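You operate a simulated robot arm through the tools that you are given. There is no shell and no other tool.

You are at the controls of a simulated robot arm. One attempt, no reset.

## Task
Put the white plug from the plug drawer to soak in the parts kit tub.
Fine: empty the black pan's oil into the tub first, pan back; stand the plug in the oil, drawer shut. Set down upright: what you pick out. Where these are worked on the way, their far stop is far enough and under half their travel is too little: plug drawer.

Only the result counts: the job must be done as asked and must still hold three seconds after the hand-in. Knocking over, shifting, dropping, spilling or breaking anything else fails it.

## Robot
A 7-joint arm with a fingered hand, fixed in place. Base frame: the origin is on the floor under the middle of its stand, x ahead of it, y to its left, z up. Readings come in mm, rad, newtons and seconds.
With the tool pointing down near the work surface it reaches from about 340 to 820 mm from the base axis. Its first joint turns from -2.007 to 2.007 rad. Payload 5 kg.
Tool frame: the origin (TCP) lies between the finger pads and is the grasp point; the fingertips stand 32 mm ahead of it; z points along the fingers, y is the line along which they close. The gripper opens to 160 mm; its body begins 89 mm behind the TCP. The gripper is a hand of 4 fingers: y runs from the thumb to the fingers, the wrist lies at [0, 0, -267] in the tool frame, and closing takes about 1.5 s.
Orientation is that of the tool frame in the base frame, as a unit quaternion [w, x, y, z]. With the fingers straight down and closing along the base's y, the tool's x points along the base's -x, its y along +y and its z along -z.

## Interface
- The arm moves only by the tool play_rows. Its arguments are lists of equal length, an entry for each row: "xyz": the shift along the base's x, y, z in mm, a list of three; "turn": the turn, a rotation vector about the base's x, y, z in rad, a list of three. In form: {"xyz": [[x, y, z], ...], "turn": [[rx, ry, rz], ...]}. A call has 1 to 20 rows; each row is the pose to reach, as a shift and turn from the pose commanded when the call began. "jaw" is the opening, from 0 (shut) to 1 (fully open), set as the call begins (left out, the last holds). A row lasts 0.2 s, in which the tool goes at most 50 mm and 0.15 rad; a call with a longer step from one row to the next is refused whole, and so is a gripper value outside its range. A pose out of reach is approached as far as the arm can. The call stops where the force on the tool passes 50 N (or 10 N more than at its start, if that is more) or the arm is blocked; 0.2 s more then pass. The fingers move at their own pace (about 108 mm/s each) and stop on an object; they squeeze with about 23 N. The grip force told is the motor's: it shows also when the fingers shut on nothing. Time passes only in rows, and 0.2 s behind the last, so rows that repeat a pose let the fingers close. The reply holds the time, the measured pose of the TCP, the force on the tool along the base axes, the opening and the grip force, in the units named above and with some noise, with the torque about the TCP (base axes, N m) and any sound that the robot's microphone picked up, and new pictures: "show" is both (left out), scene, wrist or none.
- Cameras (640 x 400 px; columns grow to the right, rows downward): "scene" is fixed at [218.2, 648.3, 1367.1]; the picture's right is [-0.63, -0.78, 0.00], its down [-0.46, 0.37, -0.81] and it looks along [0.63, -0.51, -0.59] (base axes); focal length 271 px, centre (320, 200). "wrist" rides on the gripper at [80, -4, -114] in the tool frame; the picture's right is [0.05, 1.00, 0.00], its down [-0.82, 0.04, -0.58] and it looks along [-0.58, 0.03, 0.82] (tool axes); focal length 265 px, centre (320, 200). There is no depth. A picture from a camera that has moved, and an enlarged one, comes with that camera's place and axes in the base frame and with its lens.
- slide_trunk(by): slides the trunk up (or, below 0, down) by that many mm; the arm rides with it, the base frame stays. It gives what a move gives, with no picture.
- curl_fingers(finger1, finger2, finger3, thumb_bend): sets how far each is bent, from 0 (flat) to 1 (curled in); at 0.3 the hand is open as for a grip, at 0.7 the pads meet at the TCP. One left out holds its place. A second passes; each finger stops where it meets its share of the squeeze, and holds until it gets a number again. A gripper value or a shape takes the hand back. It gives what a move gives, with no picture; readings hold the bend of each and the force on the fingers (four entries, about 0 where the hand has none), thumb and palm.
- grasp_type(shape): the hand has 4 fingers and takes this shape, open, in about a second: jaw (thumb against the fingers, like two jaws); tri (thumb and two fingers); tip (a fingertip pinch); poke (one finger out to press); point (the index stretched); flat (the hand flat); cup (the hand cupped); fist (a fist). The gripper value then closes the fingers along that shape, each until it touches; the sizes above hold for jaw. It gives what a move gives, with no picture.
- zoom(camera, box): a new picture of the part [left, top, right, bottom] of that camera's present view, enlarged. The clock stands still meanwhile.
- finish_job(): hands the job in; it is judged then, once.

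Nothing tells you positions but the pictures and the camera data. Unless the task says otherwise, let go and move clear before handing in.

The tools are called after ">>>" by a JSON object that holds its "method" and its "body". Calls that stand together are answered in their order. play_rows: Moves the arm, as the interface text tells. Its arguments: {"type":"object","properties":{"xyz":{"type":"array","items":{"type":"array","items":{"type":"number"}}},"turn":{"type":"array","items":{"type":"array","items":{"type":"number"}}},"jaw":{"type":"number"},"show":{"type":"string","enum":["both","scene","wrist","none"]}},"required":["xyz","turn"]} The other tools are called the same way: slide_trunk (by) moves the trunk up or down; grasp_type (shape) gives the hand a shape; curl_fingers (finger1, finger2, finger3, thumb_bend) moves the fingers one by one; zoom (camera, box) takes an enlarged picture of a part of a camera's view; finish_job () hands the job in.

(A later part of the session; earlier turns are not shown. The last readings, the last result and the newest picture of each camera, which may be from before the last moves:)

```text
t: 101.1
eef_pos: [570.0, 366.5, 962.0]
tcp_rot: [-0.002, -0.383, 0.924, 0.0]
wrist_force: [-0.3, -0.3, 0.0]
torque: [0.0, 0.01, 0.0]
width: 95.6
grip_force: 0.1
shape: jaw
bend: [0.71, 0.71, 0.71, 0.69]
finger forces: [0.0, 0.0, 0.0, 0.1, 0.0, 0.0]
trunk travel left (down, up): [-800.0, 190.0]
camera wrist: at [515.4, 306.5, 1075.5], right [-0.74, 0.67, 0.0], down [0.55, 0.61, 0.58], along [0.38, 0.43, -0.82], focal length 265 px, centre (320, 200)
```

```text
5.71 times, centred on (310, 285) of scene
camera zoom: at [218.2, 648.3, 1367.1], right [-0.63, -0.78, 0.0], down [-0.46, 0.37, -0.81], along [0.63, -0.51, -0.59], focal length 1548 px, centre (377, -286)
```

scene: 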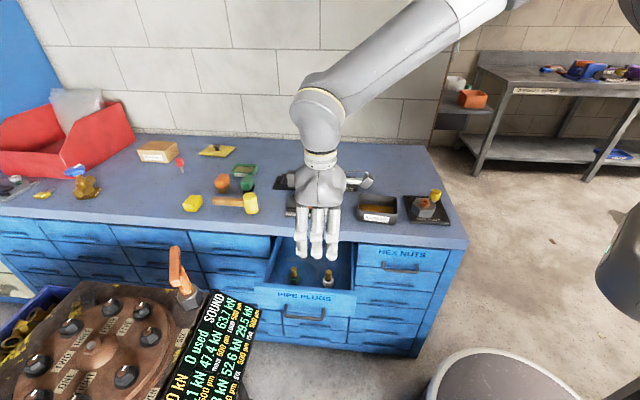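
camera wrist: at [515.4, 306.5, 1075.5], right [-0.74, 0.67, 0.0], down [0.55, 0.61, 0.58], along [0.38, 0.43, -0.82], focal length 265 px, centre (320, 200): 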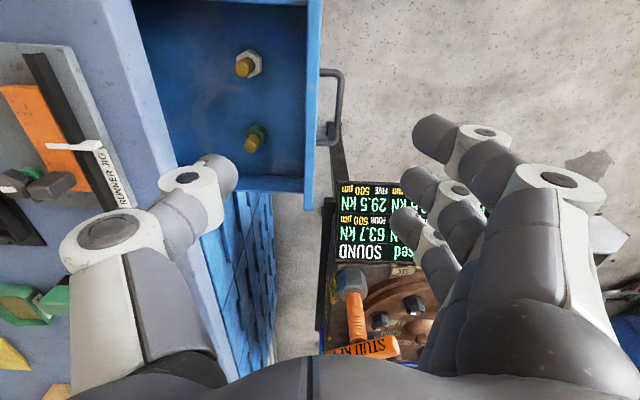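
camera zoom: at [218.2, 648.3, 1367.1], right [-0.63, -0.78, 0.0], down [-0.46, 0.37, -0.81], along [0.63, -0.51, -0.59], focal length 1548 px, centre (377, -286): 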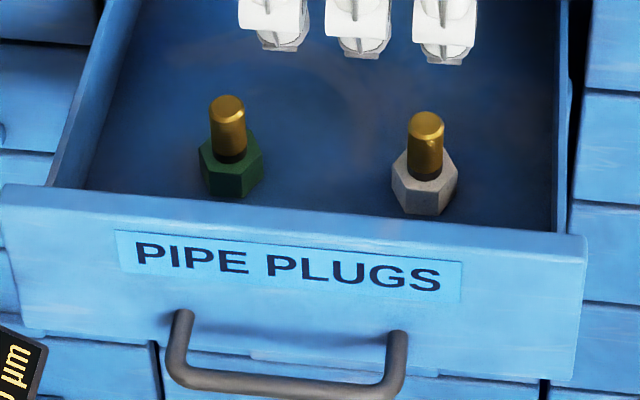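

The white plug stands at about (626, 284): base z≈642, hex head to z≈666, brass thread (≈Ø20) up to z≈705. I'll try the three-point "tri" hand shape here in free air to see how it would hold a round thread.

>>> {"method": "grasp_type", "body": {"shape": "tri"}}

>>> {"method": "play_rows", "body": {"xyz": [[0, 0, 0], [0, 0, 0], [0, 0, 0]], "turn": [[0, 0, 0], [0, 0, 0], [0, 0, 0]], "jaw": 0.4}}

>>> {"method": "zoom", "body": {"camera": "scene", "box": [260, 140, 400, 290]}}

```text
t: 102.0
eef_pos: [569.6, 367.1, 961.1]
tcp_rot: [-0.001, -0.382, 0.924, -0.002]
wrist_force: [-0.2, -0.4, 1.0]
torque: [0.02, 0.0, -0.02]
width: 159.9
grip_force: 0.2
shape: tri
bend: [0.3, 0.3, 0.01, 0.3]
finger forces: [0.0, 0.1, 0.1, 0.0, 0.0, 0.0]
trunk travel left (down, up): [-800.0, 190.0]
```

```text
t: 102.8
eef_pos: [569.8, 366.8, 961.7]
tcp_rot: [-0.001, -0.382, 0.924, 0.0]
wrist_force: [-0.6, 0.4, 0.0]
torque: [0.02, -0.01, 0.02]
width: 64.9
grip_force: 0.0
shape: tri
bend: [0.73, 0.73, 0.01, 0.7]
finger forces: [0.0, 0.0, 0.1, 0.0, 0.0, 0.1]
trunk travel left (down, up): [-800.0, 190.0]
camera wrist: at [514.8, 307.0, 1075.6], right [-0.74, 0.67, 0.0], down [0.55, 0.61, 0.58], along [0.39, 0.43, -0.82], focal length 265 px, centre (320, 200)
```

scene: 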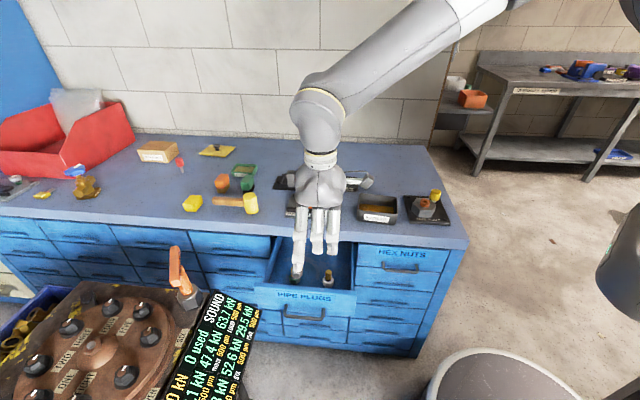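
wrist: 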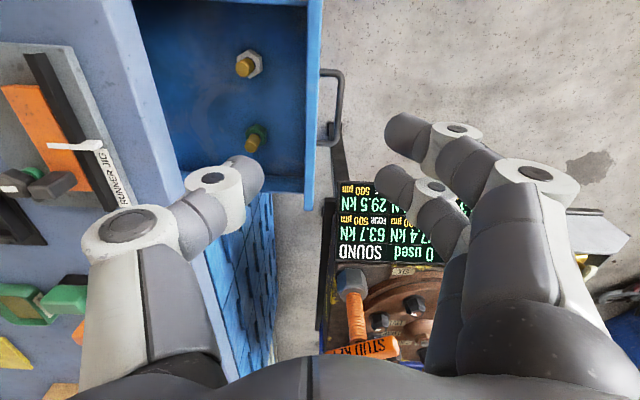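

```text
2.67 times, centred on (330, 215) of scene
camera zoom: at [218.2, 648.3, 1367.1], right [-0.63, -0.78, 0.0], down [-0.46, 0.37, -0.81], along [0.63, -0.51, -0.59], focal length 723 px, centre (293, 160)
```

zoom: 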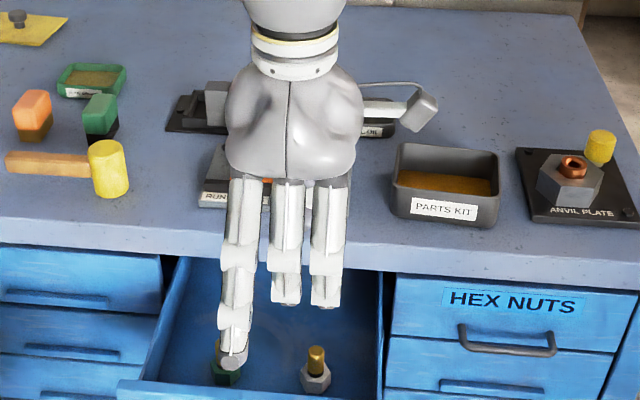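

In "tri" the third finger sticks straight out, which would hit the drawer floor. Checking the "tip" shape instead.

>>> {"method": "grasp_type", "body": {"shape": "tip"}}

>>> {"method": "play_rows", "body": {"xyz": [[0, 0, 0], [0, 0, 0], [0, 0, 0]], "turn": [[0, 0, 0], [0, 0, 0], [0, 0, 0]], "jaw": 0.3}}

>>> {"method": "zoom", "body": {"camera": "scene", "box": [260, 140, 400, 290]}}

```text
t: 103.7
eef_pos: [567.4, 367.6, 961.8]
tcp_rot: [-0.001, -0.383, 0.924, -0.001]
wrist_force: [0.1, -0.1, 0.0]
torque: [0.02, -0.01, -0.01]
width: 159.9
grip_force: 0.1
shape: tip
bend: [0.01, 0.3, 0.01, 0.3]
finger forces: [0.0, 0.1, 0.0, 0.0, 0.0, 0.0]
trunk travel left (down, up): [-800.0, 190.0]
```

```text
t: 104.5
eef_pos: [569.7, 367.4, 961.7]
tcp_rot: [0.0, -0.382, 0.924, -0.001]
wrist_force: [-0.1, 0.8, 0.5]
torque: [0.02, 0.01, 0.01]
width: 48.6
grip_force: 0.1
shape: tip
bend: [0.01, 0.73, 0.01, 0.7]
finger forces: [0.1, 0.0, 0.1, 0.1, 0.0, 0.1]
trunk travel left (down, up): [-800.0, 190.0]
camera wrist: at [514.8, 307.0, 1075.6], right [-0.74, 0.67, 0.0], down [0.55, 0.61, 0.58], along [0.39, 0.43, -0.82], focal length 265 px, centre (320, 200)
```

scene: 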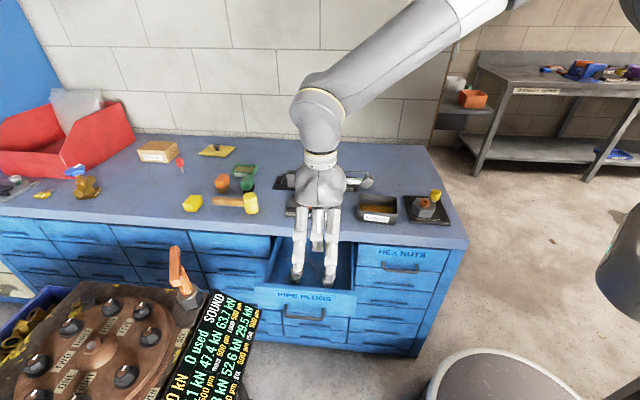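
wrist: 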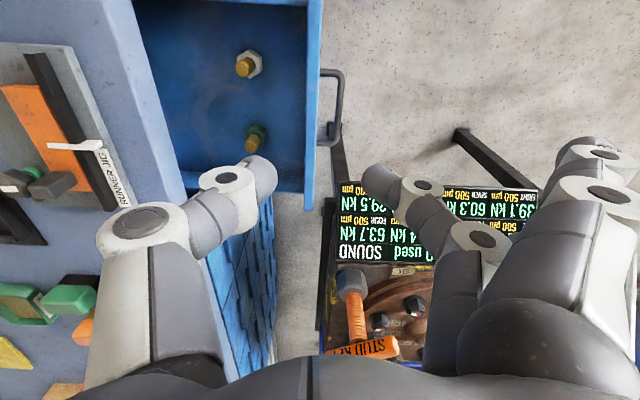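

```text
2.67 times, centred on (330, 215) of scene
camera zoom: at [218.2, 648.3, 1367.1], right [-0.63, -0.78, 0.0], down [-0.46, 0.37, -0.81], along [0.63, -0.51, -0.59], focal length 723 px, centre (293, 160)
```

zoom: 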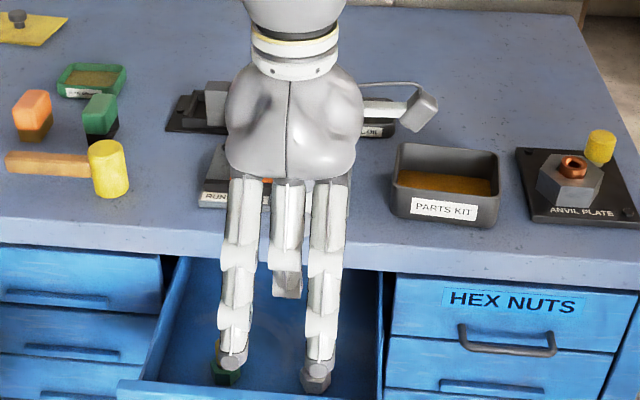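

"tip" also leaves the outer fingers straight. I'll instead fold fingers 1 and 3 away and pinch with finger 2 and thumb using individual finger control; testing it in the air first.

>>> {"method": "grasp_type", "body": {"shape": "jaw"}}

>>> {"method": "curl_fingers", "body": {"finger1": 1, "finger2": 0.5, "finger3": 1, "thumb_bend": 0.5}}

>>> {"method": "zoom", "body": {"camera": "wrist", "box": [0, 0, 640, 400]}}

>>> {"method": "zoom", "body": {"camera": "scene", "box": [260, 140, 400, 290]}}

```text
t: 105.4
eef_pos: [569.2, 366.5, 960.8]
tcp_rot: [0.0, -0.383, 0.924, 0.0]
wrist_force: [-0.3, -0.2, -0.2]
torque: [0.02, 0.01, 0.03]
width: 159.9
grip_force: 0.1
shape: jaw
bend: [0.3, 0.3, 0.3, 0.3]
finger forces: [0.1, 0.0, 0.0, 0.0, 0.0, 0.0]
trunk travel left (down, up): [-800.0, 190.0]
```

```text
t: 106.4
eef_pos: [568.6, 366.5, 961.2]
tcp_rot: [-0.001, -0.383, 0.924, 0.0]
wrist_force: [-0.2, -0.1, -0.8]
torque: [0.01, -0.04, -0.01]
width: 61.9
grip_force: 0.1
shape: fingers
bend: [1.0, 0.5, 1.0, 0.5]
finger forces: [0.0, 0.0, 0.0, 0.0, 0.1, 0.1]
trunk travel left (down, up): [-800.0, 190.0]
```

```text
1.00 times, centred on (320, 200) of wrist (not enlarged: the box is as wide or as high as the picture)
camera zoom: at [514.8, 307.0, 1075.6], right [-0.74, 0.67, 0.0], down [0.55, 0.61, 0.58], along [0.39, 0.43, -0.82], focal length 265 px, centre (320, 200)
```

zoom: 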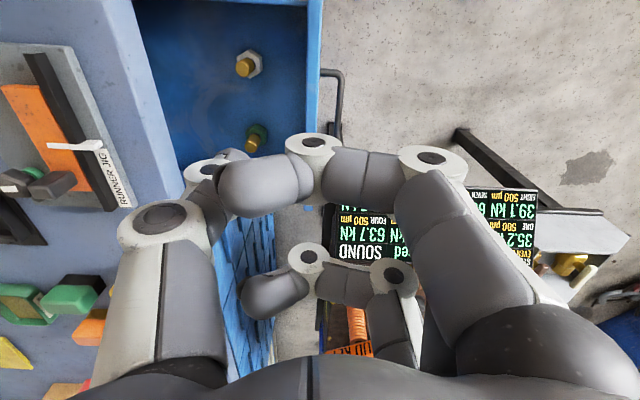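

```text
2.67 times, centred on (330, 215) of scene
camera zoom: at [218.2, 648.3, 1367.1], right [-0.63, -0.78, 0.0], down [-0.46, 0.37, -0.81], along [0.63, -0.51, -0.59], focal length 723 px, centre (293, 160)
```

zoom: 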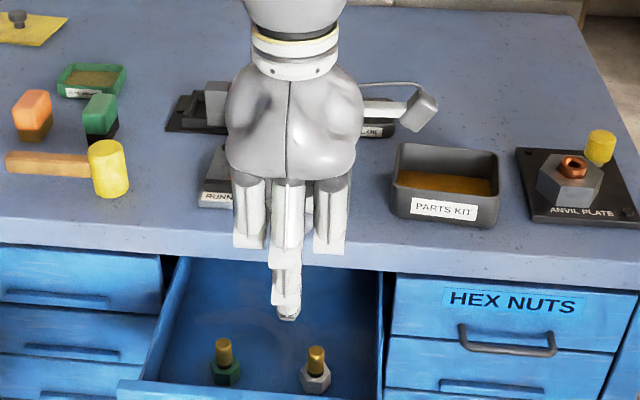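

Individual curling stretches the fingertips too low, so plain jaw closing (whose tip travel I know) is better. I'll set the jaw half open and move over the white plug at height to check alignment.

>>> {"method": "grasp_type", "body": {"shape": "jaw"}}

>>> {"method": "play_rows", "body": {"xyz": [[15, -20, 0], [30, -41, 0], [44, -62, 0], [57.4, -82.8, 0], [57.4, -82.8, 0], [57.4, -82.8, 0]], "turn": [[0, 0, 0], [0, 0, 0], [0, 0, 0], [0, 0, 0], [0, 0, 0], [0, 0, 0]], "jaw": 0.42}}

>>> {"method": "slide_trunk", "body": {"by": -170}}

>>> {"method": "zoom", "body": {"camera": "wrist", "box": [160, 20, 480, 220]}}

>>> {"method": "zoom", "body": {"camera": "scene", "box": [260, 190, 400, 310]}}

```text
t: 107.3
eef_pos: [569.1, 367.1, 962.0]
tcp_rot: [0.0, -0.383, 0.924, -0.002]
wrist_force: [0.5, 0.7, -0.5]
torque: [0.01, -0.01, 0.0]
width: 160.0
grip_force: 0.0
shape: jaw
bend: [0.3, 0.3, 0.3, 0.3]
finger forces: [0.0, 0.0, 0.0, 0.1, 0.0, 0.0]
trunk travel left (down, up): [-800.0, 190.0]
```

```text
t: 108.7
eef_pos: [627.3, 283.6, 961.5]
tcp_rot: [-0.001, -0.383, 0.924, 0.0]
wrist_force: [-0.4, -0.4, 0.4]
torque: [0.02, 0.01, 0.0]
width: 67.9
grip_force: 0.1
shape: jaw
bend: [0.73, 0.73, 0.73, 0.7]
finger forces: [0.1, 0.0, 0.1, 0.0, 0.0, 0.0]
trunk travel left (down, up): [-800.0, 190.0]
camera wrist: at [572.6, 223.7, 1075.2], right [-0.74, 0.67, 0.0], down [0.55, 0.61, 0.58], along [0.39, 0.43, -0.82], focal length 265 px, centre (320, 200)
```

scene: 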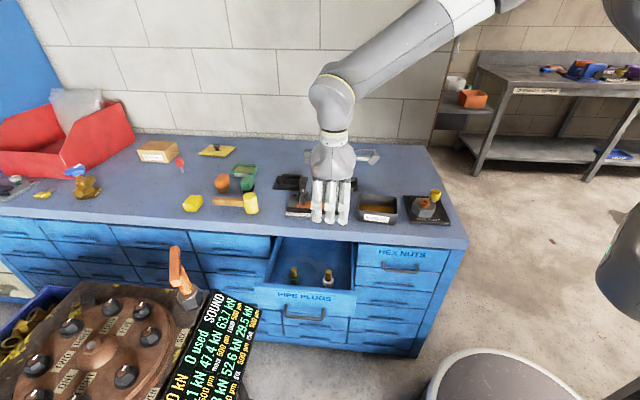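
wrist: 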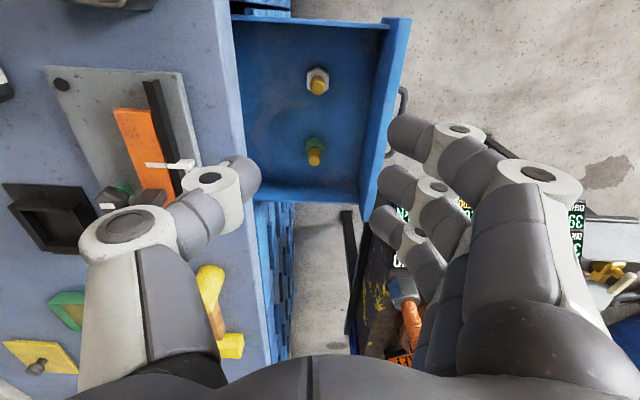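

```text
t: 110.6
eef_pos: [626.5, 283.7, 791.6]
tcp_rot: [-0.001, -0.382, 0.924, -0.001]
wrist_force: [-0.9, -0.5, 1.0]
torque: [0.02, -0.02, -0.02]
width: 68.0
grip_force: 0.0
shape: jaw
bend: [0.73, 0.73, 0.73, 0.7]
finger forces: [0.0, 0.0, 0.0, 0.1, 0.0, 0.0]
trunk travel left (down, up): [-630.0, 360.0]
```

```text
2.00 times, centred on (320, 120) of wrist
camera zoom: at [572.4, 223.8, 905.3], right [-0.74, 0.67, 0.0], down [0.55, 0.61, 0.58], along [0.39, 0.43, -0.82], focal length 531 px, centre (320, 360)
```

zoom: 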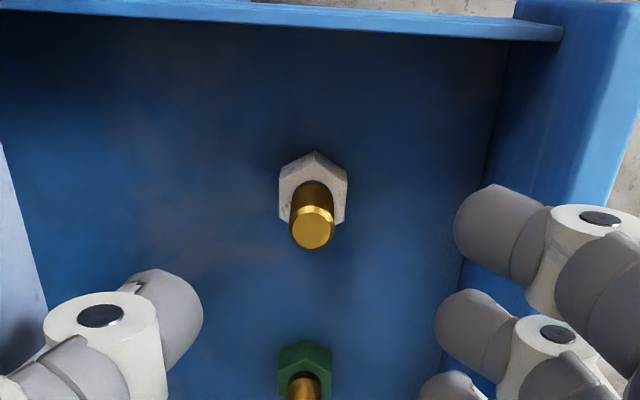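

```text
3.33 times, centred on (330, 250) of scene
camera zoom: at [218.2, 648.3, 1367.1], right [-0.63, -0.78, 0.0], down [-0.46, 0.37, -0.81], along [0.63, -0.51, -0.59], focal length 903 px, centre (287, 33)
```

zoom: 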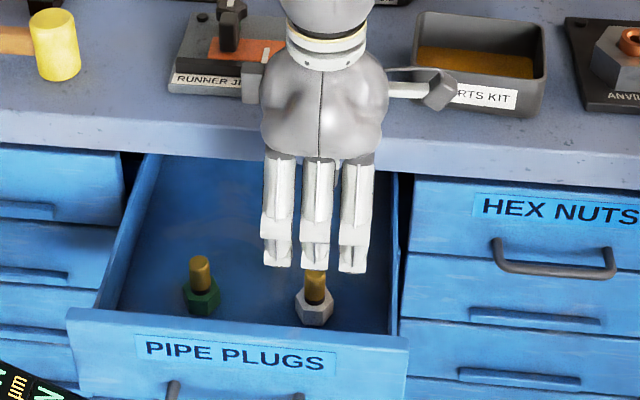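

The plug is ~3 mm off in each direction; correcting, then descending further.

>>> {"method": "play_rows", "body": {"xyz": [[0, -2.2, 0], [0.1, -4.4, 0]], "turn": [[0, 0, 0], [0, 0, 0]], "show": "none"}}

>>> {"method": "slide_trunk", "body": {"by": -55}}

>>> {"method": "zoom", "body": {"camera": "wrist", "box": [160, 60, 480, 260]}}

>>> {"method": "zoom", "body": {"camera": "scene", "box": [270, 210, 390, 310]}}

```text
t: 111.2
eef_pos: [626.0, 279.6, 790.7]
tcp_rot: [-0.001, -0.383, 0.924, 0.0]
wrist_force: [0.0, 0.6, 0.4]
torque: [0.0, -0.01, -0.06]
width: 67.9
grip_force: 0.0
shape: jaw
bend: [0.73, 0.73, 0.73, 0.7]
finger forces: [0.0, 0.0, 0.0, 0.1, 0.0, 0.1]
trunk travel left (down, up): [-630.0, 360.0]
```

```text
t: 112.2
eef_pos: [627.1, 279.7, 736.8]
tcp_rot: [-0.001, -0.383, 0.924, -0.001]
wrist_force: [-0.7, 1.2, -0.1]
torque: [0.0, 0.0, -0.02]
width: 67.6
grip_force: 0.0
shape: jaw
bend: [0.73, 0.73, 0.73, 0.7]
finger forces: [0.0, 0.0, 0.1, 0.0, 0.0, 0.0]
trunk travel left (down, up): [-575.0, 415.0]
```

```text
2.00 times, centred on (320, 160) of wrist
camera zoom: at [572.4, 219.4, 850.3], right [-0.74, 0.67, 0.0], down [0.55, 0.61, 0.58], along [0.39, 0.43, -0.82], focal length 531 px, centre (320, 280)
```

zoom: 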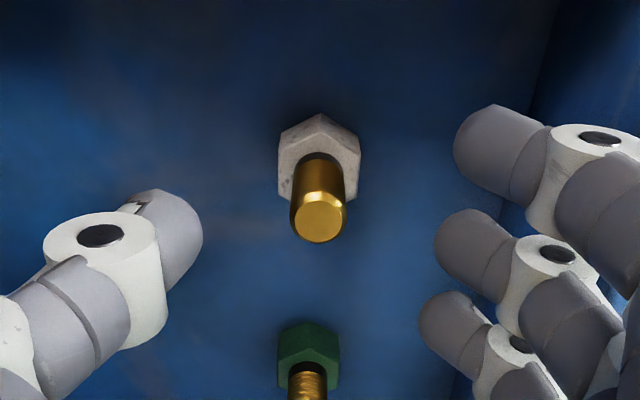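

```text
4.00 times, centred on (330, 260) of scene
camera zoom: at [218.2, 648.3, 1367.1], right [-0.63, -0.78, 0.0], down [-0.46, 0.37, -0.81], along [0.63, -0.51, -0.59], focal length 1084 px, centre (280, -40)
```

zoom: 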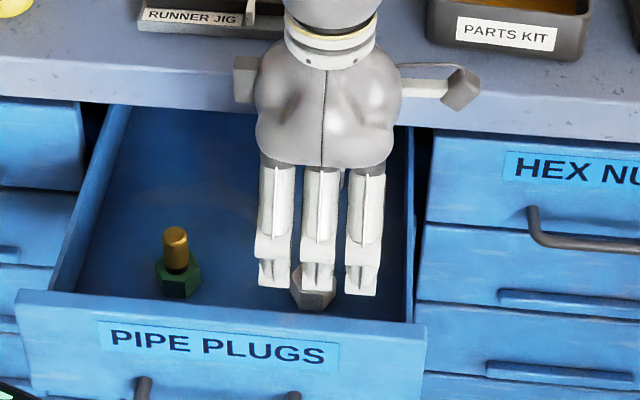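

Centred on the plug. Descending the last stretch so the pads take the brass thread just above the hex head.

>>> {"method": "play_rows", "body": {"xyz": [[0, 0, -8], [0, 0, -16], [0, 0, -24], [0, 0, -30], [0, 0, -34]], "turn": [[0, 0, 0], [0, 0, 0], [0, 0, 0], [0, 0, 0], [0, 0, 0]], "show": "none"}}

>>> {"method": "zoom", "body": {"camera": "wrist", "box": [160, 80, 480, 280]}}

>>> {"method": "zoom", "body": {"camera": "scene", "box": [270, 210, 390, 310]}}

```text
t: 113.4
eef_pos: [626.7, 279.3, 703.0]
tcp_rot: [-0.002, -0.383, 0.924, 0.0]
wrist_force: [-0.1, -0.4, -0.8]
torque: [0.0, 0.02, -0.01]
width: 67.8
grip_force: 0.0
shape: jaw
bend: [0.73, 0.73, 0.73, 0.7]
finger forces: [0.0, 0.0, 0.0, 0.0, 0.0, 0.1]
trunk travel left (down, up): [-575.0, 415.0]
```

```text
2.00 times, centred on (320, 180) of wrist
camera zoom: at [572.6, 219.5, 815.6], right [-0.74, 0.67, 0.0], down [0.55, 0.61, 0.58], along [0.39, 0.43, -0.82], focal length 531 px, centre (320, 240)
```

zoom: 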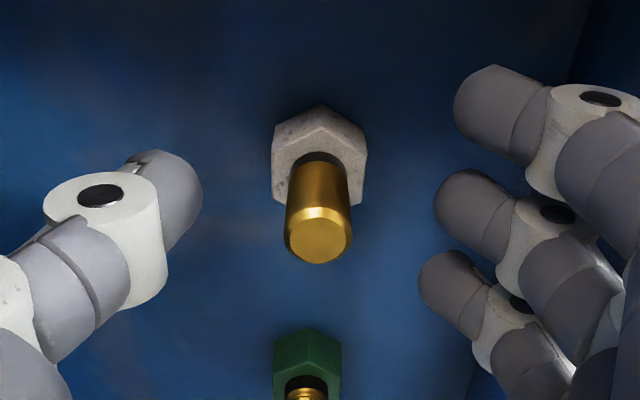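

```text
4.00 times, centred on (330, 260) of scene
camera zoom: at [218.2, 648.3, 1367.1], right [-0.63, -0.78, 0.0], down [-0.46, 0.37, -0.81], along [0.63, -0.51, -0.59], focal length 1084 px, centre (280, -40)
```

zoom: 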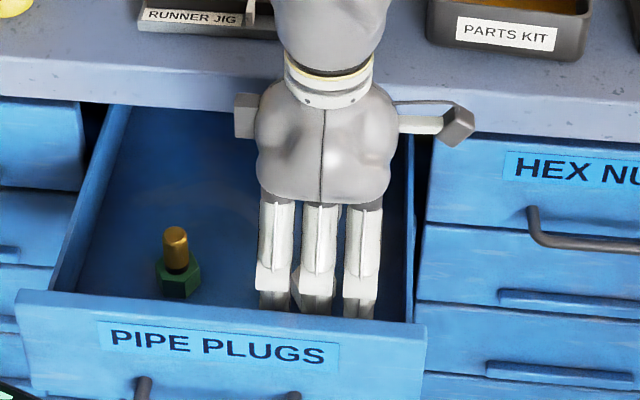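

Thread is centred between thumb and middle finger. Closing in stages.

>>> {"method": "play_rows", "body": {"xyz": [[0, 0, 0], [0, 0, 0], [0, 0, 0]], "turn": [[0, 0, 0], [0, 0, 0], [0, 0, 0]], "jaw": 0.2, "show": "none"}}

>>> {"method": "zoom", "body": {"camera": "wrist", "box": [160, 80, 480, 280]}}

```text
t: 114.2
eef_pos: [626.7, 279.1, 702.4]
tcp_rot: [-0.001, -0.382, 0.924, -0.001]
wrist_force: [0.3, 0.4, -0.3]
torque: [0.03, -0.01, 0.0]
width: 32.8
grip_force: 0.0
shape: jaw
bend: [0.73, 0.73, 0.73, 0.7]
finger forces: [0.1, 0.0, 0.1, 0.0, 0.0, 0.0]
trunk travel left (down, up): [-575.0, 415.0]
```

```text
2.00 times, centred on (320, 180) of wrist
camera zoom: at [572.5, 219.5, 815.6], right [-0.74, 0.67, 0.0], down [0.55, 0.61, 0.58], along [0.39, 0.43, -0.82], focal length 531 px, centre (320, 240)
```

zoom: 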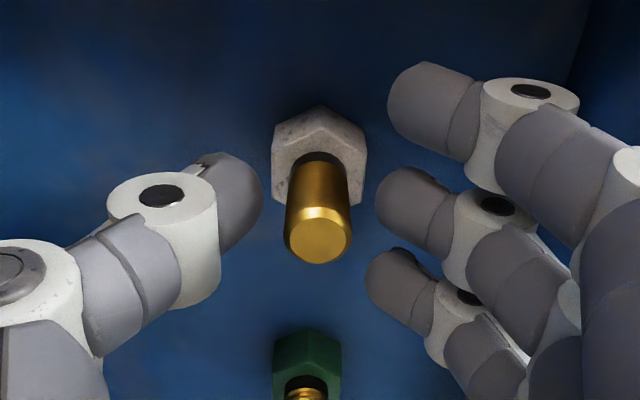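

Gaps on both sides are equal. Closing onto the thread.

>>> {"method": "play_rows", "body": {"xyz": [[0, 0, 0], [0, 0, 0], [0, 0, 0]], "turn": [[0, 0, 0], [0, 0, 0], [0, 0, 0]], "jaw": 0.08, "show": "none"}}

>>> {"method": "zoom", "body": {"camera": "wrist", "box": [160, 80, 480, 280]}}

```text
t: 115.0
eef_pos: [626.0, 279.5, 702.5]
tcp_rot: [-0.001, -0.382, 0.924, 0.0]
wrist_force: [-0.4, -0.3, 3.9]
torque: [0.07, 0.11, -0.01]
width: 0.8
grip_force: 23.0
shape: jaw
bend: [0.68, 0.71, 0.68, 0.71]
finger forces: [0.0, 13.7, 0.1, 0.0, 13.1, 0.0]
trunk travel left (down, up): [-575.0, 415.0]
```

```text
2.00 times, centred on (320, 180) of wrist
camera zoom: at [572.4, 219.6, 816.1], right [-0.74, 0.67, 0.0], down [0.55, 0.61, 0.58], along [0.39, 0.43, -0.82], focal length 531 px, centre (320, 240)
```

zoom: 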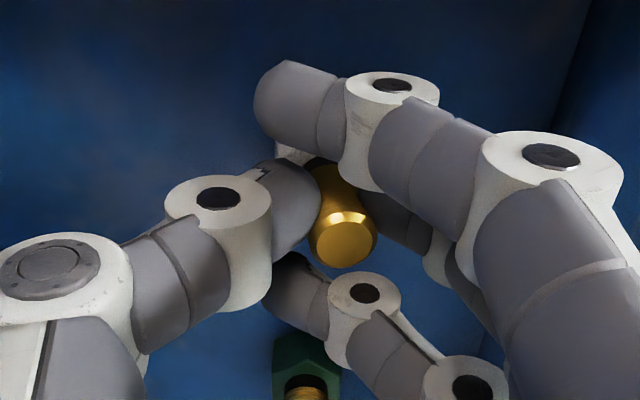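

>>> {"method": "zoom", "body": {"camera": "scene", "box": [290, 240, 370, 310]}}

>>> {"method": "zoom", "body": {"camera": "wrist", "box": [260, 120, 400, 240]}}

```text
5.71 times, centred on (330, 275) of scene
camera zoom: at [218.2, 648.3, 1367.1], right [-0.63, -0.78, 0.0], down [-0.46, 0.37, -0.81], along [0.63, -0.51, -0.59], focal length 1548 px, centre (263, -229)
```

zoom: 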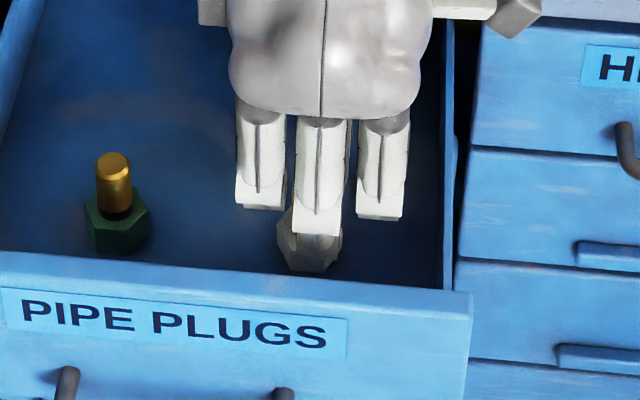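

```text
3.33 times, centred on (330, 180) of wrist
camera zoom: at [572.4, 219.6, 816.1], right [-0.74, 0.67, 0.0], down [0.55, 0.61, 0.58], along [0.39, 0.43, -0.82], focal length 885 px, centre (287, 267)
```

zoom: 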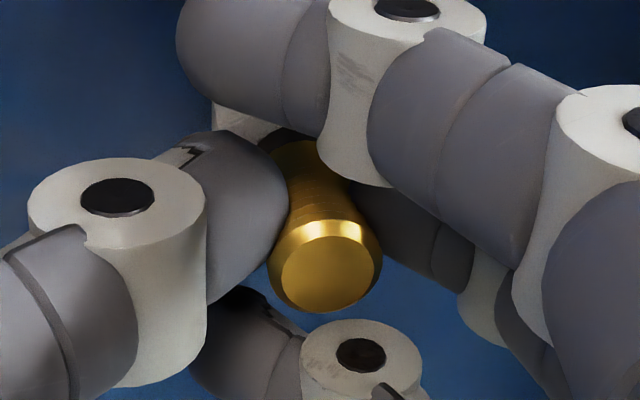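

The squeeze leaned the plug by some degrees. I'll reopen, let it stand, and close more gently.

>>> {"method": "play_rows", "body": {"xyz": [[0, 0, 0], [0, 0, 0], [0, 0, 0]], "turn": [[0, 0, 0], [0, 0, 0], [0, 0, 0]], "jaw": 0.22, "show": "none"}}

>>> {"method": "zoom", "body": {"camera": "wrist", "box": [160, 80, 480, 280]}}

```text
t: 115.8
eef_pos: [625.9, 279.9, 702.7]
tcp_rot: [0.0, -0.383, 0.924, 0.001]
wrist_force: [-0.2, 0.8, 0.3]
torque: [0.0, 0.01, -0.01]
width: 34.6
grip_force: 0.1
shape: jaw
bend: [0.73, 0.73, 0.73, 0.7]
finger forces: [0.0, 0.0, 0.0, 0.0, 0.0, 0.1]
trunk travel left (down, up): [-575.0, 415.0]
```

```text
2.00 times, centred on (320, 180) of wrist
camera zoom: at [572.6, 219.4, 815.6], right [-0.74, 0.67, 0.0], down [0.55, 0.61, 0.58], along [0.39, 0.43, -0.82], focal length 531 px, centre (320, 240)
```

zoom: 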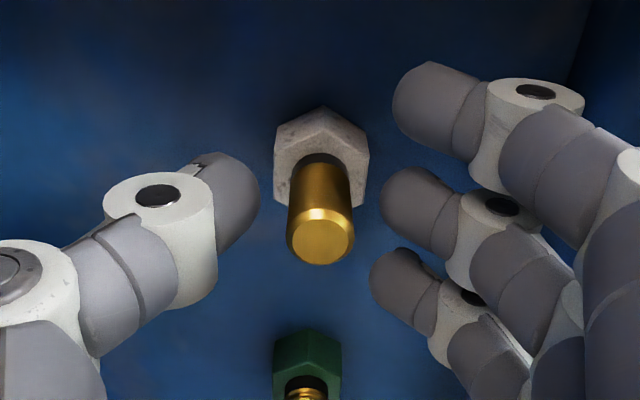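

It stands upright again. Closing gently to just the thread's width.

>>> {"method": "play_rows", "body": {"xyz": [[0, 0, 0], [0, 0, 0], [0, 0, 0]], "turn": [[0, 0, 0], [0, 0, 0], [0, 0, 0]], "jaw": 0.12, "show": "none"}}

>>> {"method": "zoom", "body": {"camera": "wrist", "box": [160, 80, 480, 280]}}

```text
t: 116.6
eef_pos: [627.5, 279.9, 701.6]
tcp_rot: [0.0, -0.383, 0.924, -0.001]
wrist_force: [0.3, 1.1, 0.0]
torque: [0.01, 0.0, 0.01]
width: 19.7
grip_force: 0.2
shape: jaw
bend: [0.72, 0.72, 0.72, 0.7]
finger forces: [0.0, 0.1, 0.0, 0.0, 0.1, 0.0]
trunk travel left (down, up): [-575.0, 415.0]
```

```text
2.00 times, centred on (320, 180) of wrist
camera zoom: at [572.6, 219.5, 815.7], right [-0.74, 0.67, 0.0], down [0.55, 0.61, 0.58], along [0.39, 0.43, -0.82], focal length 531 px, centre (320, 240)
```

zoom: 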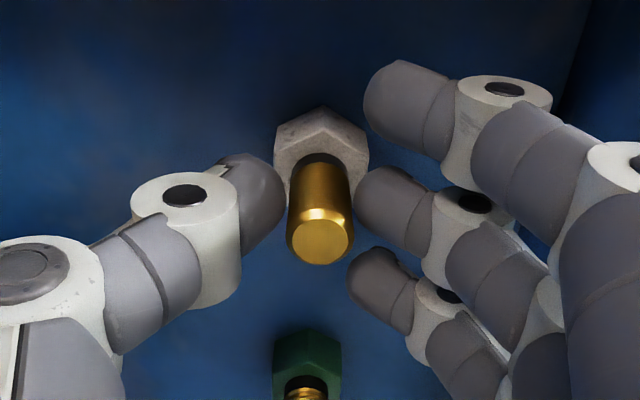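

>>> {"method": "play_rows", "body": {"xyz": [[0, 0, 0], [0, 0, 0], [0, 0, 0]], "turn": [[0, 0, 0], [0, 0, 0], [0, 0, 0]], "jaw": 0.1, "show": "none"}}

>>> {"method": "zoom", "body": {"camera": "wrist", "box": [160, 80, 480, 280]}}

```text
t: 117.4
eef_pos: [627.7, 278.7, 700.9]
tcp_rot: [-0.001, -0.382, 0.924, -0.001]
wrist_force: [-0.2, 0.4, -0.1]
torque: [0.01, 0.02, 0.01]
width: 16.7
grip_force: 0.1
shape: jaw
bend: [0.72, 0.72, 0.72, 0.7]
finger forces: [0.1, 0.2, 0.0, 0.0, 0.0, 0.0]
trunk travel left (down, up): [-575.0, 415.0]
```

```text
2.00 times, centred on (320, 180) of wrist
camera zoom: at [572.5, 219.5, 815.7], right [-0.74, 0.67, 0.0], down [0.55, 0.61, 0.58], along [0.39, 0.43, -0.82], focal length 531 px, centre (320, 240)
```

zoom: 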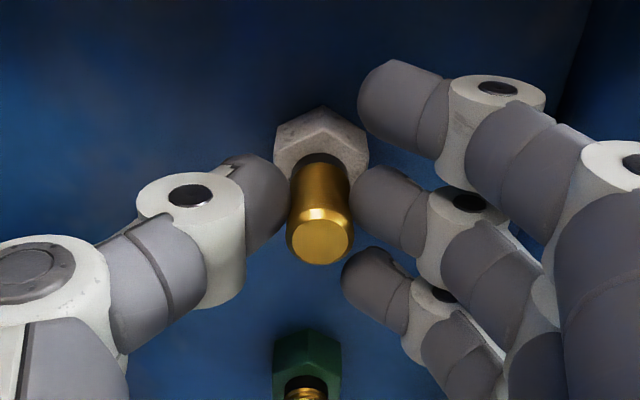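

>>> {"method": "play_rows", "body": {"xyz": [[0, 0, 0], [0, 0, 0]], "turn": [[0, 0, 0], [0, 0, 0]], "jaw": 0.092, "show": "none"}}

>>> {"method": "zoom", "body": {"camera": "wrist", "box": [160, 80, 480, 280]}}

```text
t: 118.0
eef_pos: [627.3, 280.3, 702.3]
tcp_rot: [0.0, -0.381, 0.925, 0.0]
wrist_force: [-0.3, 0.7, 0.0]
torque: [0.02, -0.02, 0.01]
width: 15.6
grip_force: 0.0
shape: jaw
bend: [0.72, 0.72, 0.72, 0.7]
finger forces: [0.0, 0.4, 0.1, 0.0, 0.3, 0.0]
trunk travel left (down, up): [-575.0, 415.0]
```

```text
2.00 times, centred on (320, 180) of wrist
camera zoom: at [572.5, 219.5, 815.7], right [-0.74, 0.67, 0.0], down [0.55, 0.61, 0.58], along [0.39, 0.43, -0.82], focal length 531 px, centre (320, 240)
```

zoom: 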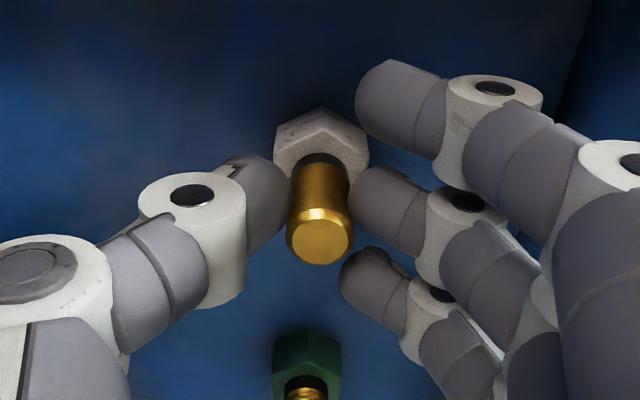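

>>> {"method": "play_rows", "body": {"xyz": [[0, 0, 0], [0, 0, 0]], "turn": [[0, 0, 0], [0, 0, 0]], "jaw": 0.085, "show": "none"}}

>>> {"method": "zoom", "body": {"camera": "wrist", "box": [160, 80, 480, 280]}}

```text
t: 118.6
eef_pos: [626.9, 279.3, 701.5]
tcp_rot: [-0.001, -0.382, 0.924, -0.001]
wrist_force: [0.7, 0.1, 0.2]
torque: [0.03, 0.01, -0.01]
width: 14.1
grip_force: 0.1
shape: jaw
bend: [0.72, 0.71, 0.72, 0.7]
finger forces: [0.0, 0.5, 0.0, 0.1, 0.4, 0.0]
trunk travel left (down, up): [-575.0, 415.0]
```

```text
2.00 times, centred on (320, 180) of wrist
camera zoom: at [572.5, 219.5, 815.7], right [-0.74, 0.67, 0.0], down [0.55, 0.61, 0.58], along [0.39, 0.43, -0.82], focal length 531 px, centre (320, 240)
```

zoom: 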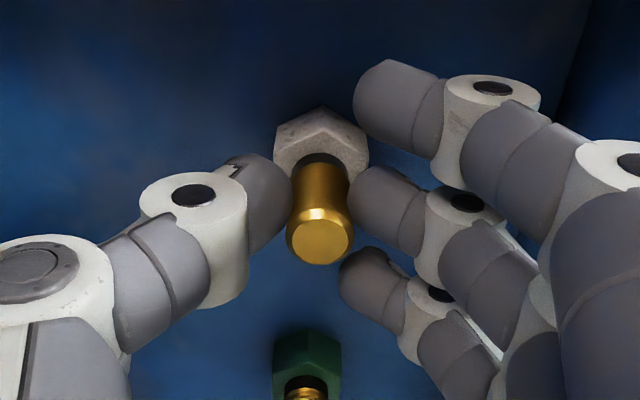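

>>> {"method": "play_rows", "body": {"xyz": [[0, 0, 0], [0, 0, 0]], "turn": [[0, 0, 0], [0, 0, 0]], "jaw": 0.07, "show": "none"}}

>>> {"method": "zoom", "body": {"camera": "wrist", "box": [160, 80, 480, 280]}}

```text
t: 119.2
eef_pos: [626.5, 279.8, 702.2]
tcp_rot: [-0.001, -0.383, 0.924, -0.001]
wrist_force: [-1.0, -0.9, 4.4]
torque: [0.06, 0.08, -0.01]
width: 0.1
grip_force: 23.0
shape: jaw
bend: [0.68, 0.71, 0.68, 0.71]
finger forces: [0.0, 13.9, 0.0, 0.0, 13.4, 0.0]
trunk travel left (down, up): [-575.0, 415.0]
```

```text
2.00 times, centred on (320, 180) of wrist
camera zoom: at [572.4, 219.6, 816.2], right [-0.74, 0.67, 0.0], down [0.55, 0.61, 0.58], along [0.39, 0.43, -0.82], focal length 531 px, centre (320, 240)
```

zoom: 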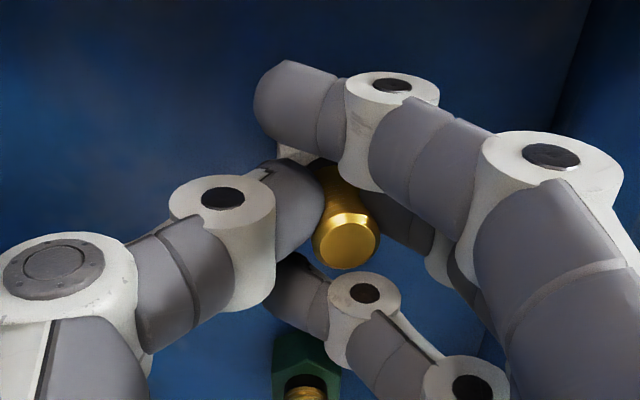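

The full squeeze always pushes about 5 mm toward the finger side. So I'll reopen and offset the hand 5 mm the other way, so the plug ends up upright once squeezed.

>>> {"method": "play_rows", "body": {"xyz": [[0, 0, 0], [0, 0, 0], [0, 0, 0]], "turn": [[0, 0, 0], [0, 0, 0], [0, 0, 0]], "jaw": 0.26, "show": "none"}}

>>> {"method": "play_rows", "body": {"xyz": [[1.7, -1.7, 0], [3.4, -3.4, 0], [3.4, -3.4, 0]], "turn": [[0, 0, 0], [0, 0, 0], [0, 0, 0]], "show": "none"}}

>>> {"method": "zoom", "body": {"camera": "wrist", "box": [160, 80, 480, 280]}}

```text
t: 120.0
eef_pos: [625.9, 279.9, 701.0]
tcp_rot: [-0.001, -0.384, 0.923, 0.0]
wrist_force: [0.1, 1.2, -1.0]
torque: [0.0, 0.02, -0.01]
width: 41.1
grip_force: 0.1
shape: jaw
bend: [0.73, 0.73, 0.73, 0.7]
finger forces: [0.1, 0.0, 0.0, 0.1, 0.0, 0.1]
trunk travel left (down, up): [-575.0, 415.0]
```

```text
t: 120.8
eef_pos: [630.4, 275.4, 702.1]
tcp_rot: [0.0, -0.383, 0.924, -0.001]
wrist_force: [0.3, -0.1, 0.4]
torque: [-0.03, 0.03, 0.04]
width: 40.9
grip_force: 0.1
shape: jaw
bend: [0.73, 0.73, 0.73, 0.7]
finger forces: [0.0, 0.0, 0.0, 0.0, 0.0, 0.0]
trunk travel left (down, up): [-575.0, 415.0]
```

```text
2.00 times, centred on (320, 180) of wrist
camera zoom: at [576.1, 216.0, 815.9], right [-0.74, 0.67, 0.0], down [0.55, 0.61, 0.58], along [0.39, 0.43, -0.82], focal length 531 px, centre (320, 240)
```

zoom: 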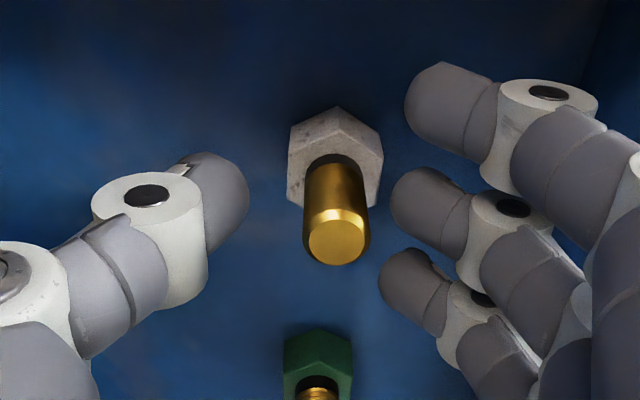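

>>> {"method": "play_rows", "body": {"xyz": [[0, 0, 0], [0, 0, 0], [0, 0, 0], [0, 0, 0]], "turn": [[0, 0, 0], [0, 0, 0], [0, 0, 0], [0, 0, 0]], "jaw": 0.05, "show": "none"}}

>>> {"method": "zoom", "body": {"camera": "wrist", "box": [160, 80, 480, 280]}}

>>> {"method": "zoom", "body": {"camera": "scene", "box": [290, 240, 370, 310]}}

```text
t: 121.8
eef_pos: [631.0, 276.7, 701.9]
tcp_rot: [0.0, -0.383, 0.924, 0.0]
wrist_force: [-1.1, -1.2, 4.8]
torque: [0.08, 0.09, -0.02]
width: 0.0
grip_force: 22.8
shape: jaw
bend: [0.68, 0.7, 0.68, 0.71]
finger forces: [0.0, 14.1, 0.0, 0.0, 13.6, 0.0]
trunk travel left (down, up): [-575.0, 415.0]
```

```text
2.00 times, centred on (320, 180) of wrist
camera zoom: at [575.8, 216.1, 816.3], right [-0.74, 0.67, 0.0], down [0.55, 0.61, 0.58], along [0.39, 0.43, -0.82], focal length 531 px, centre (320, 240)
```

zoom: 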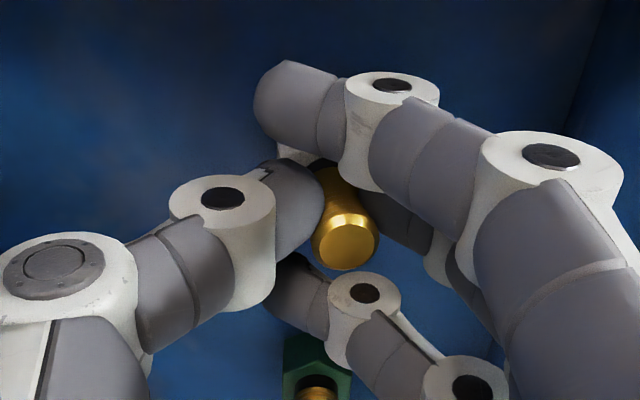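

```text
5.71 times, centred on (330, 275) of scene
camera zoom: at [218.2, 648.3, 1367.1], right [-0.63, -0.78, 0.0], down [-0.46, 0.37, -0.81], along [0.63, -0.51, -0.59], focal length 1548 px, centre (263, -229)
```

zoom: 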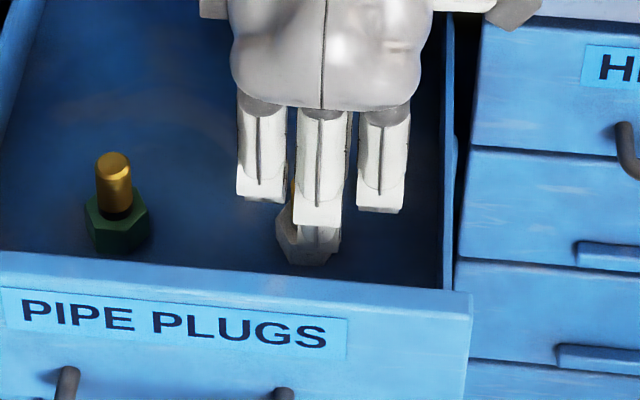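

The lean comes from the pad geometry, so I'll lift it as held and, if needed, tilt the hand to bring the plug vertical before setting it down. Lifting a little first.

>>> {"method": "slide_trunk", "body": {"by": 40}}

>>> {"method": "zoom", "body": {"camera": "wrist", "box": [160, 80, 480, 280]}}

>>> {"method": "zoom", "body": {"camera": "scene", "box": [290, 230, 370, 300]}}

```text
t: 122.6
eef_pos: [631.1, 276.4, 741.9]
tcp_rot: [-0.002, -0.383, 0.924, -0.001]
wrist_force: [0.2, 0.2, -1.0]
torque: [-0.03, 0.02, -0.03]
width: 0.0
grip_force: 23.2
shape: jaw
bend: [0.68, 0.69, 0.68, 0.71]
finger forces: [0.0, 12.9, 0.0, 0.0, 12.4, 0.1]
trunk travel left (down, up): [-615.0, 375.0]
```

```text
2.00 times, centred on (320, 180) of wrist
camera zoom: at [576.2, 216.2, 855.6], right [-0.74, 0.67, 0.0], down [0.55, 0.61, 0.58], along [0.39, 0.43, -0.82], focal length 531 px, centre (320, 240)
```

zoom: 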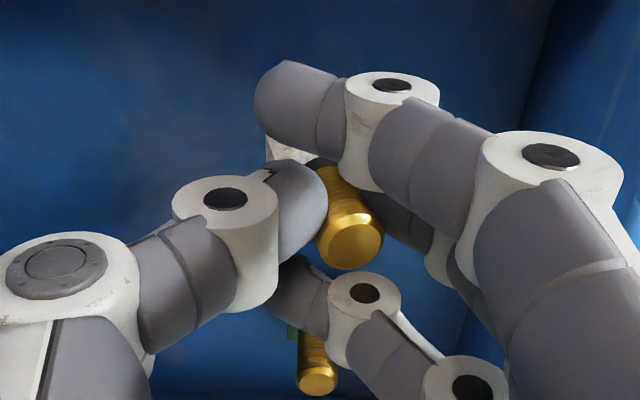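

```text
5.71 times, centred on (330, 265) of scene
camera zoom: at [218.2, 648.3, 1367.1], right [-0.63, -0.78, 0.0], down [-0.46, 0.37, -0.81], along [0.63, -0.51, -0.59], focal length 1548 px, centre (263, -171)
```

zoom: 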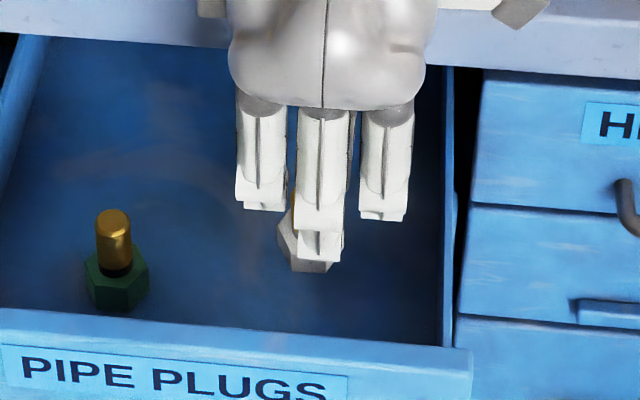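

The plug is up and held firmly, leaning ~14° in the grip. Raising it well clear of the bench.

>>> {"method": "slide_trunk", "body": {"by": 215}}

>>> {"method": "play_rows", "body": {"xyz": [[0, 0, 0], [0, 0, 0], [0, 0, 0], [0, 0, 0]], "turn": [[0.0424, 0.0424, 0], [0.0849, 0.0849, 0], [0.1273, 0.1273, 0], [0.17, 0.17, 0]]}}

>>> {"method": "zoom", "body": {"camera": "scene", "box": [290, 150, 390, 250]}}

>>> {"method": "zoom", "body": {"camera": "wrist", "box": [160, 80, 480, 280]}}

```text
t: 124.9
eef_pos: [631.2, 276.9, 957.3]
tcp_rot: [-0.001, -0.382, 0.924, -0.001]
wrist_force: [-0.5, 0.1, -0.9]
torque: [0.04, 0.0, -0.02]
width: 0.1
grip_force: 23.2
shape: jaw
bend: [0.68, 0.69, 0.68, 0.71]
finger forces: [0.1, 13.0, 0.0, 0.1, 12.4, 0.0]
trunk travel left (down, up): [-830.0, 160.0]
```

```text
t: 125.9
eef_pos: [630.4, 276.2, 957.5]
tcp_rot: [-0.047, -0.38, 0.917, 0.112]
wrist_force: [-0.5, -0.6, -0.9]
torque: [-0.05, -0.02, -0.02]
width: 0.0
grip_force: 23.4
shape: jaw
bend: [0.68, 0.69, 0.68, 0.71]
finger forces: [0.0, 12.8, 0.1, 0.1, 12.6, 0.1]
trunk travel left (down, up): [-830.0, 160.0]
camera wrist: at [595.7, 196.9, 1066.8], right [-0.72, 0.65, 0.24], down [0.65, 0.51, 0.57], along [0.25, 0.56, -0.79], focal length 265 px, centre (320, 200)
```

scene: 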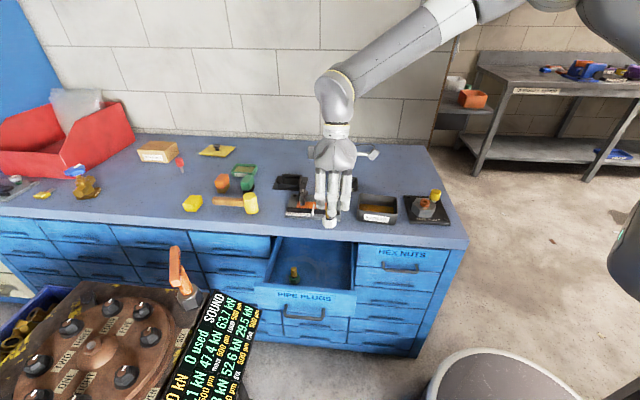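
wrist: 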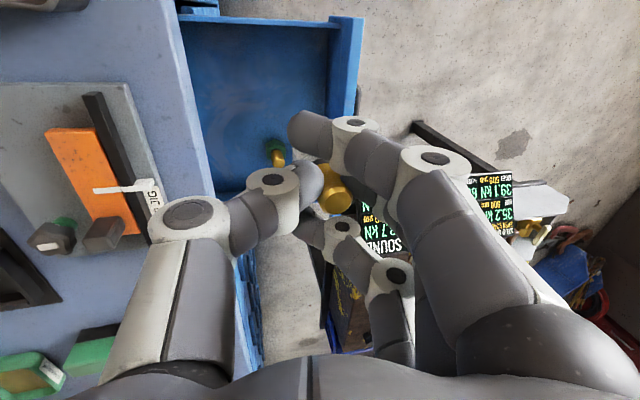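

```text
4.00 times, centred on (340, 200) of scene
camera zoom: at [218.2, 648.3, 1367.1], right [-0.63, -0.78, 0.0], down [-0.46, 0.37, -0.81], along [0.63, -0.51, -0.59], focal length 1084 px, centre (240, 200)
```

zoom: 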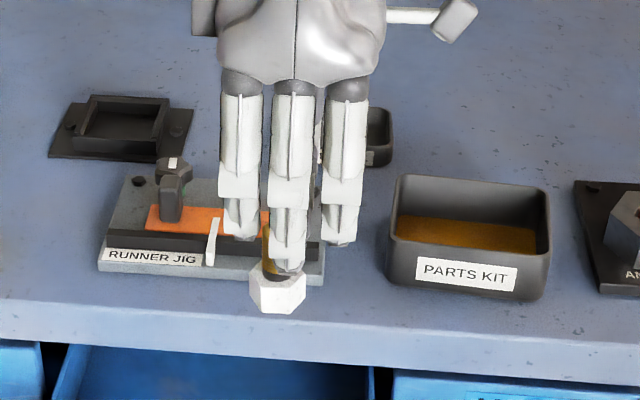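

```text
2.00 times, centred on (320, 180) of wrist
camera zoom: at [595.7, 196.9, 1066.8], right [-0.72, 0.65, 0.24], down [0.65, 0.51, 0.57], along [0.25, 0.56, -0.79], focal length 531 px, centre (320, 240)
```

zoom: 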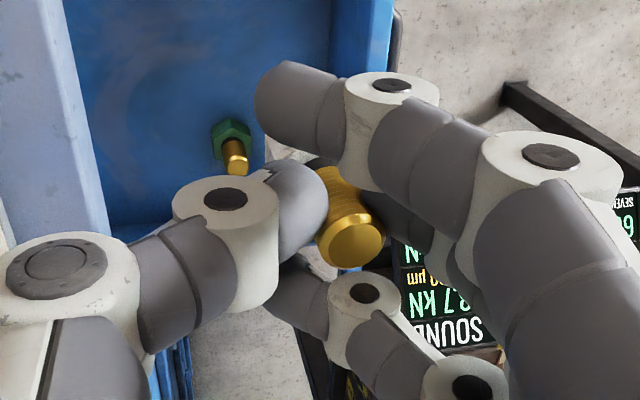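

>>> {"method": "zoom", "body": {"camera": "wrist", "box": [280, 130, 380, 230]}}

>>> {"method": "zoom", "body": {"camera": "scene", "box": [315, 190, 365, 240]}}

```text
4.00 times, centred on (330, 180) of wrist
camera zoom: at [595.7, 196.9, 1066.8], right [-0.72, 0.65, 0.24], down [0.65, 0.51, 0.57], along [0.25, 0.56, -0.79], focal length 1062 px, centre (280, 280)
```

zoom: 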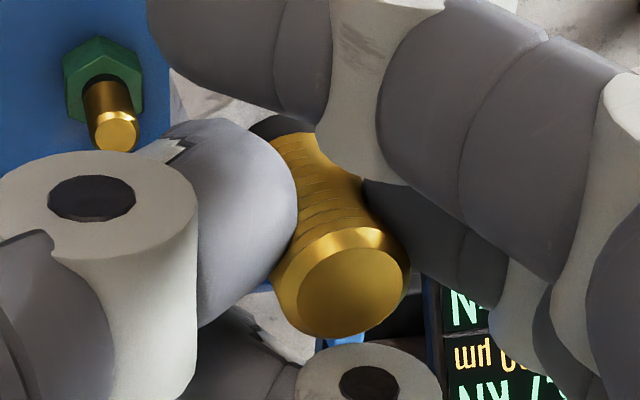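

```text
8.00 times, centred on (340, 215) of scene
camera zoom: at [218.2, 648.3, 1367.1], right [-0.63, -0.78, 0.0], down [-0.46, 0.37, -0.81], along [0.63, -0.51, -0.59], focal length 2168 px, centre (160, 80)
```

zoom: 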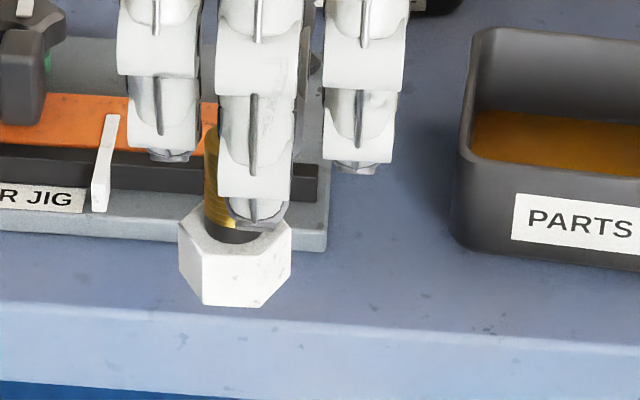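

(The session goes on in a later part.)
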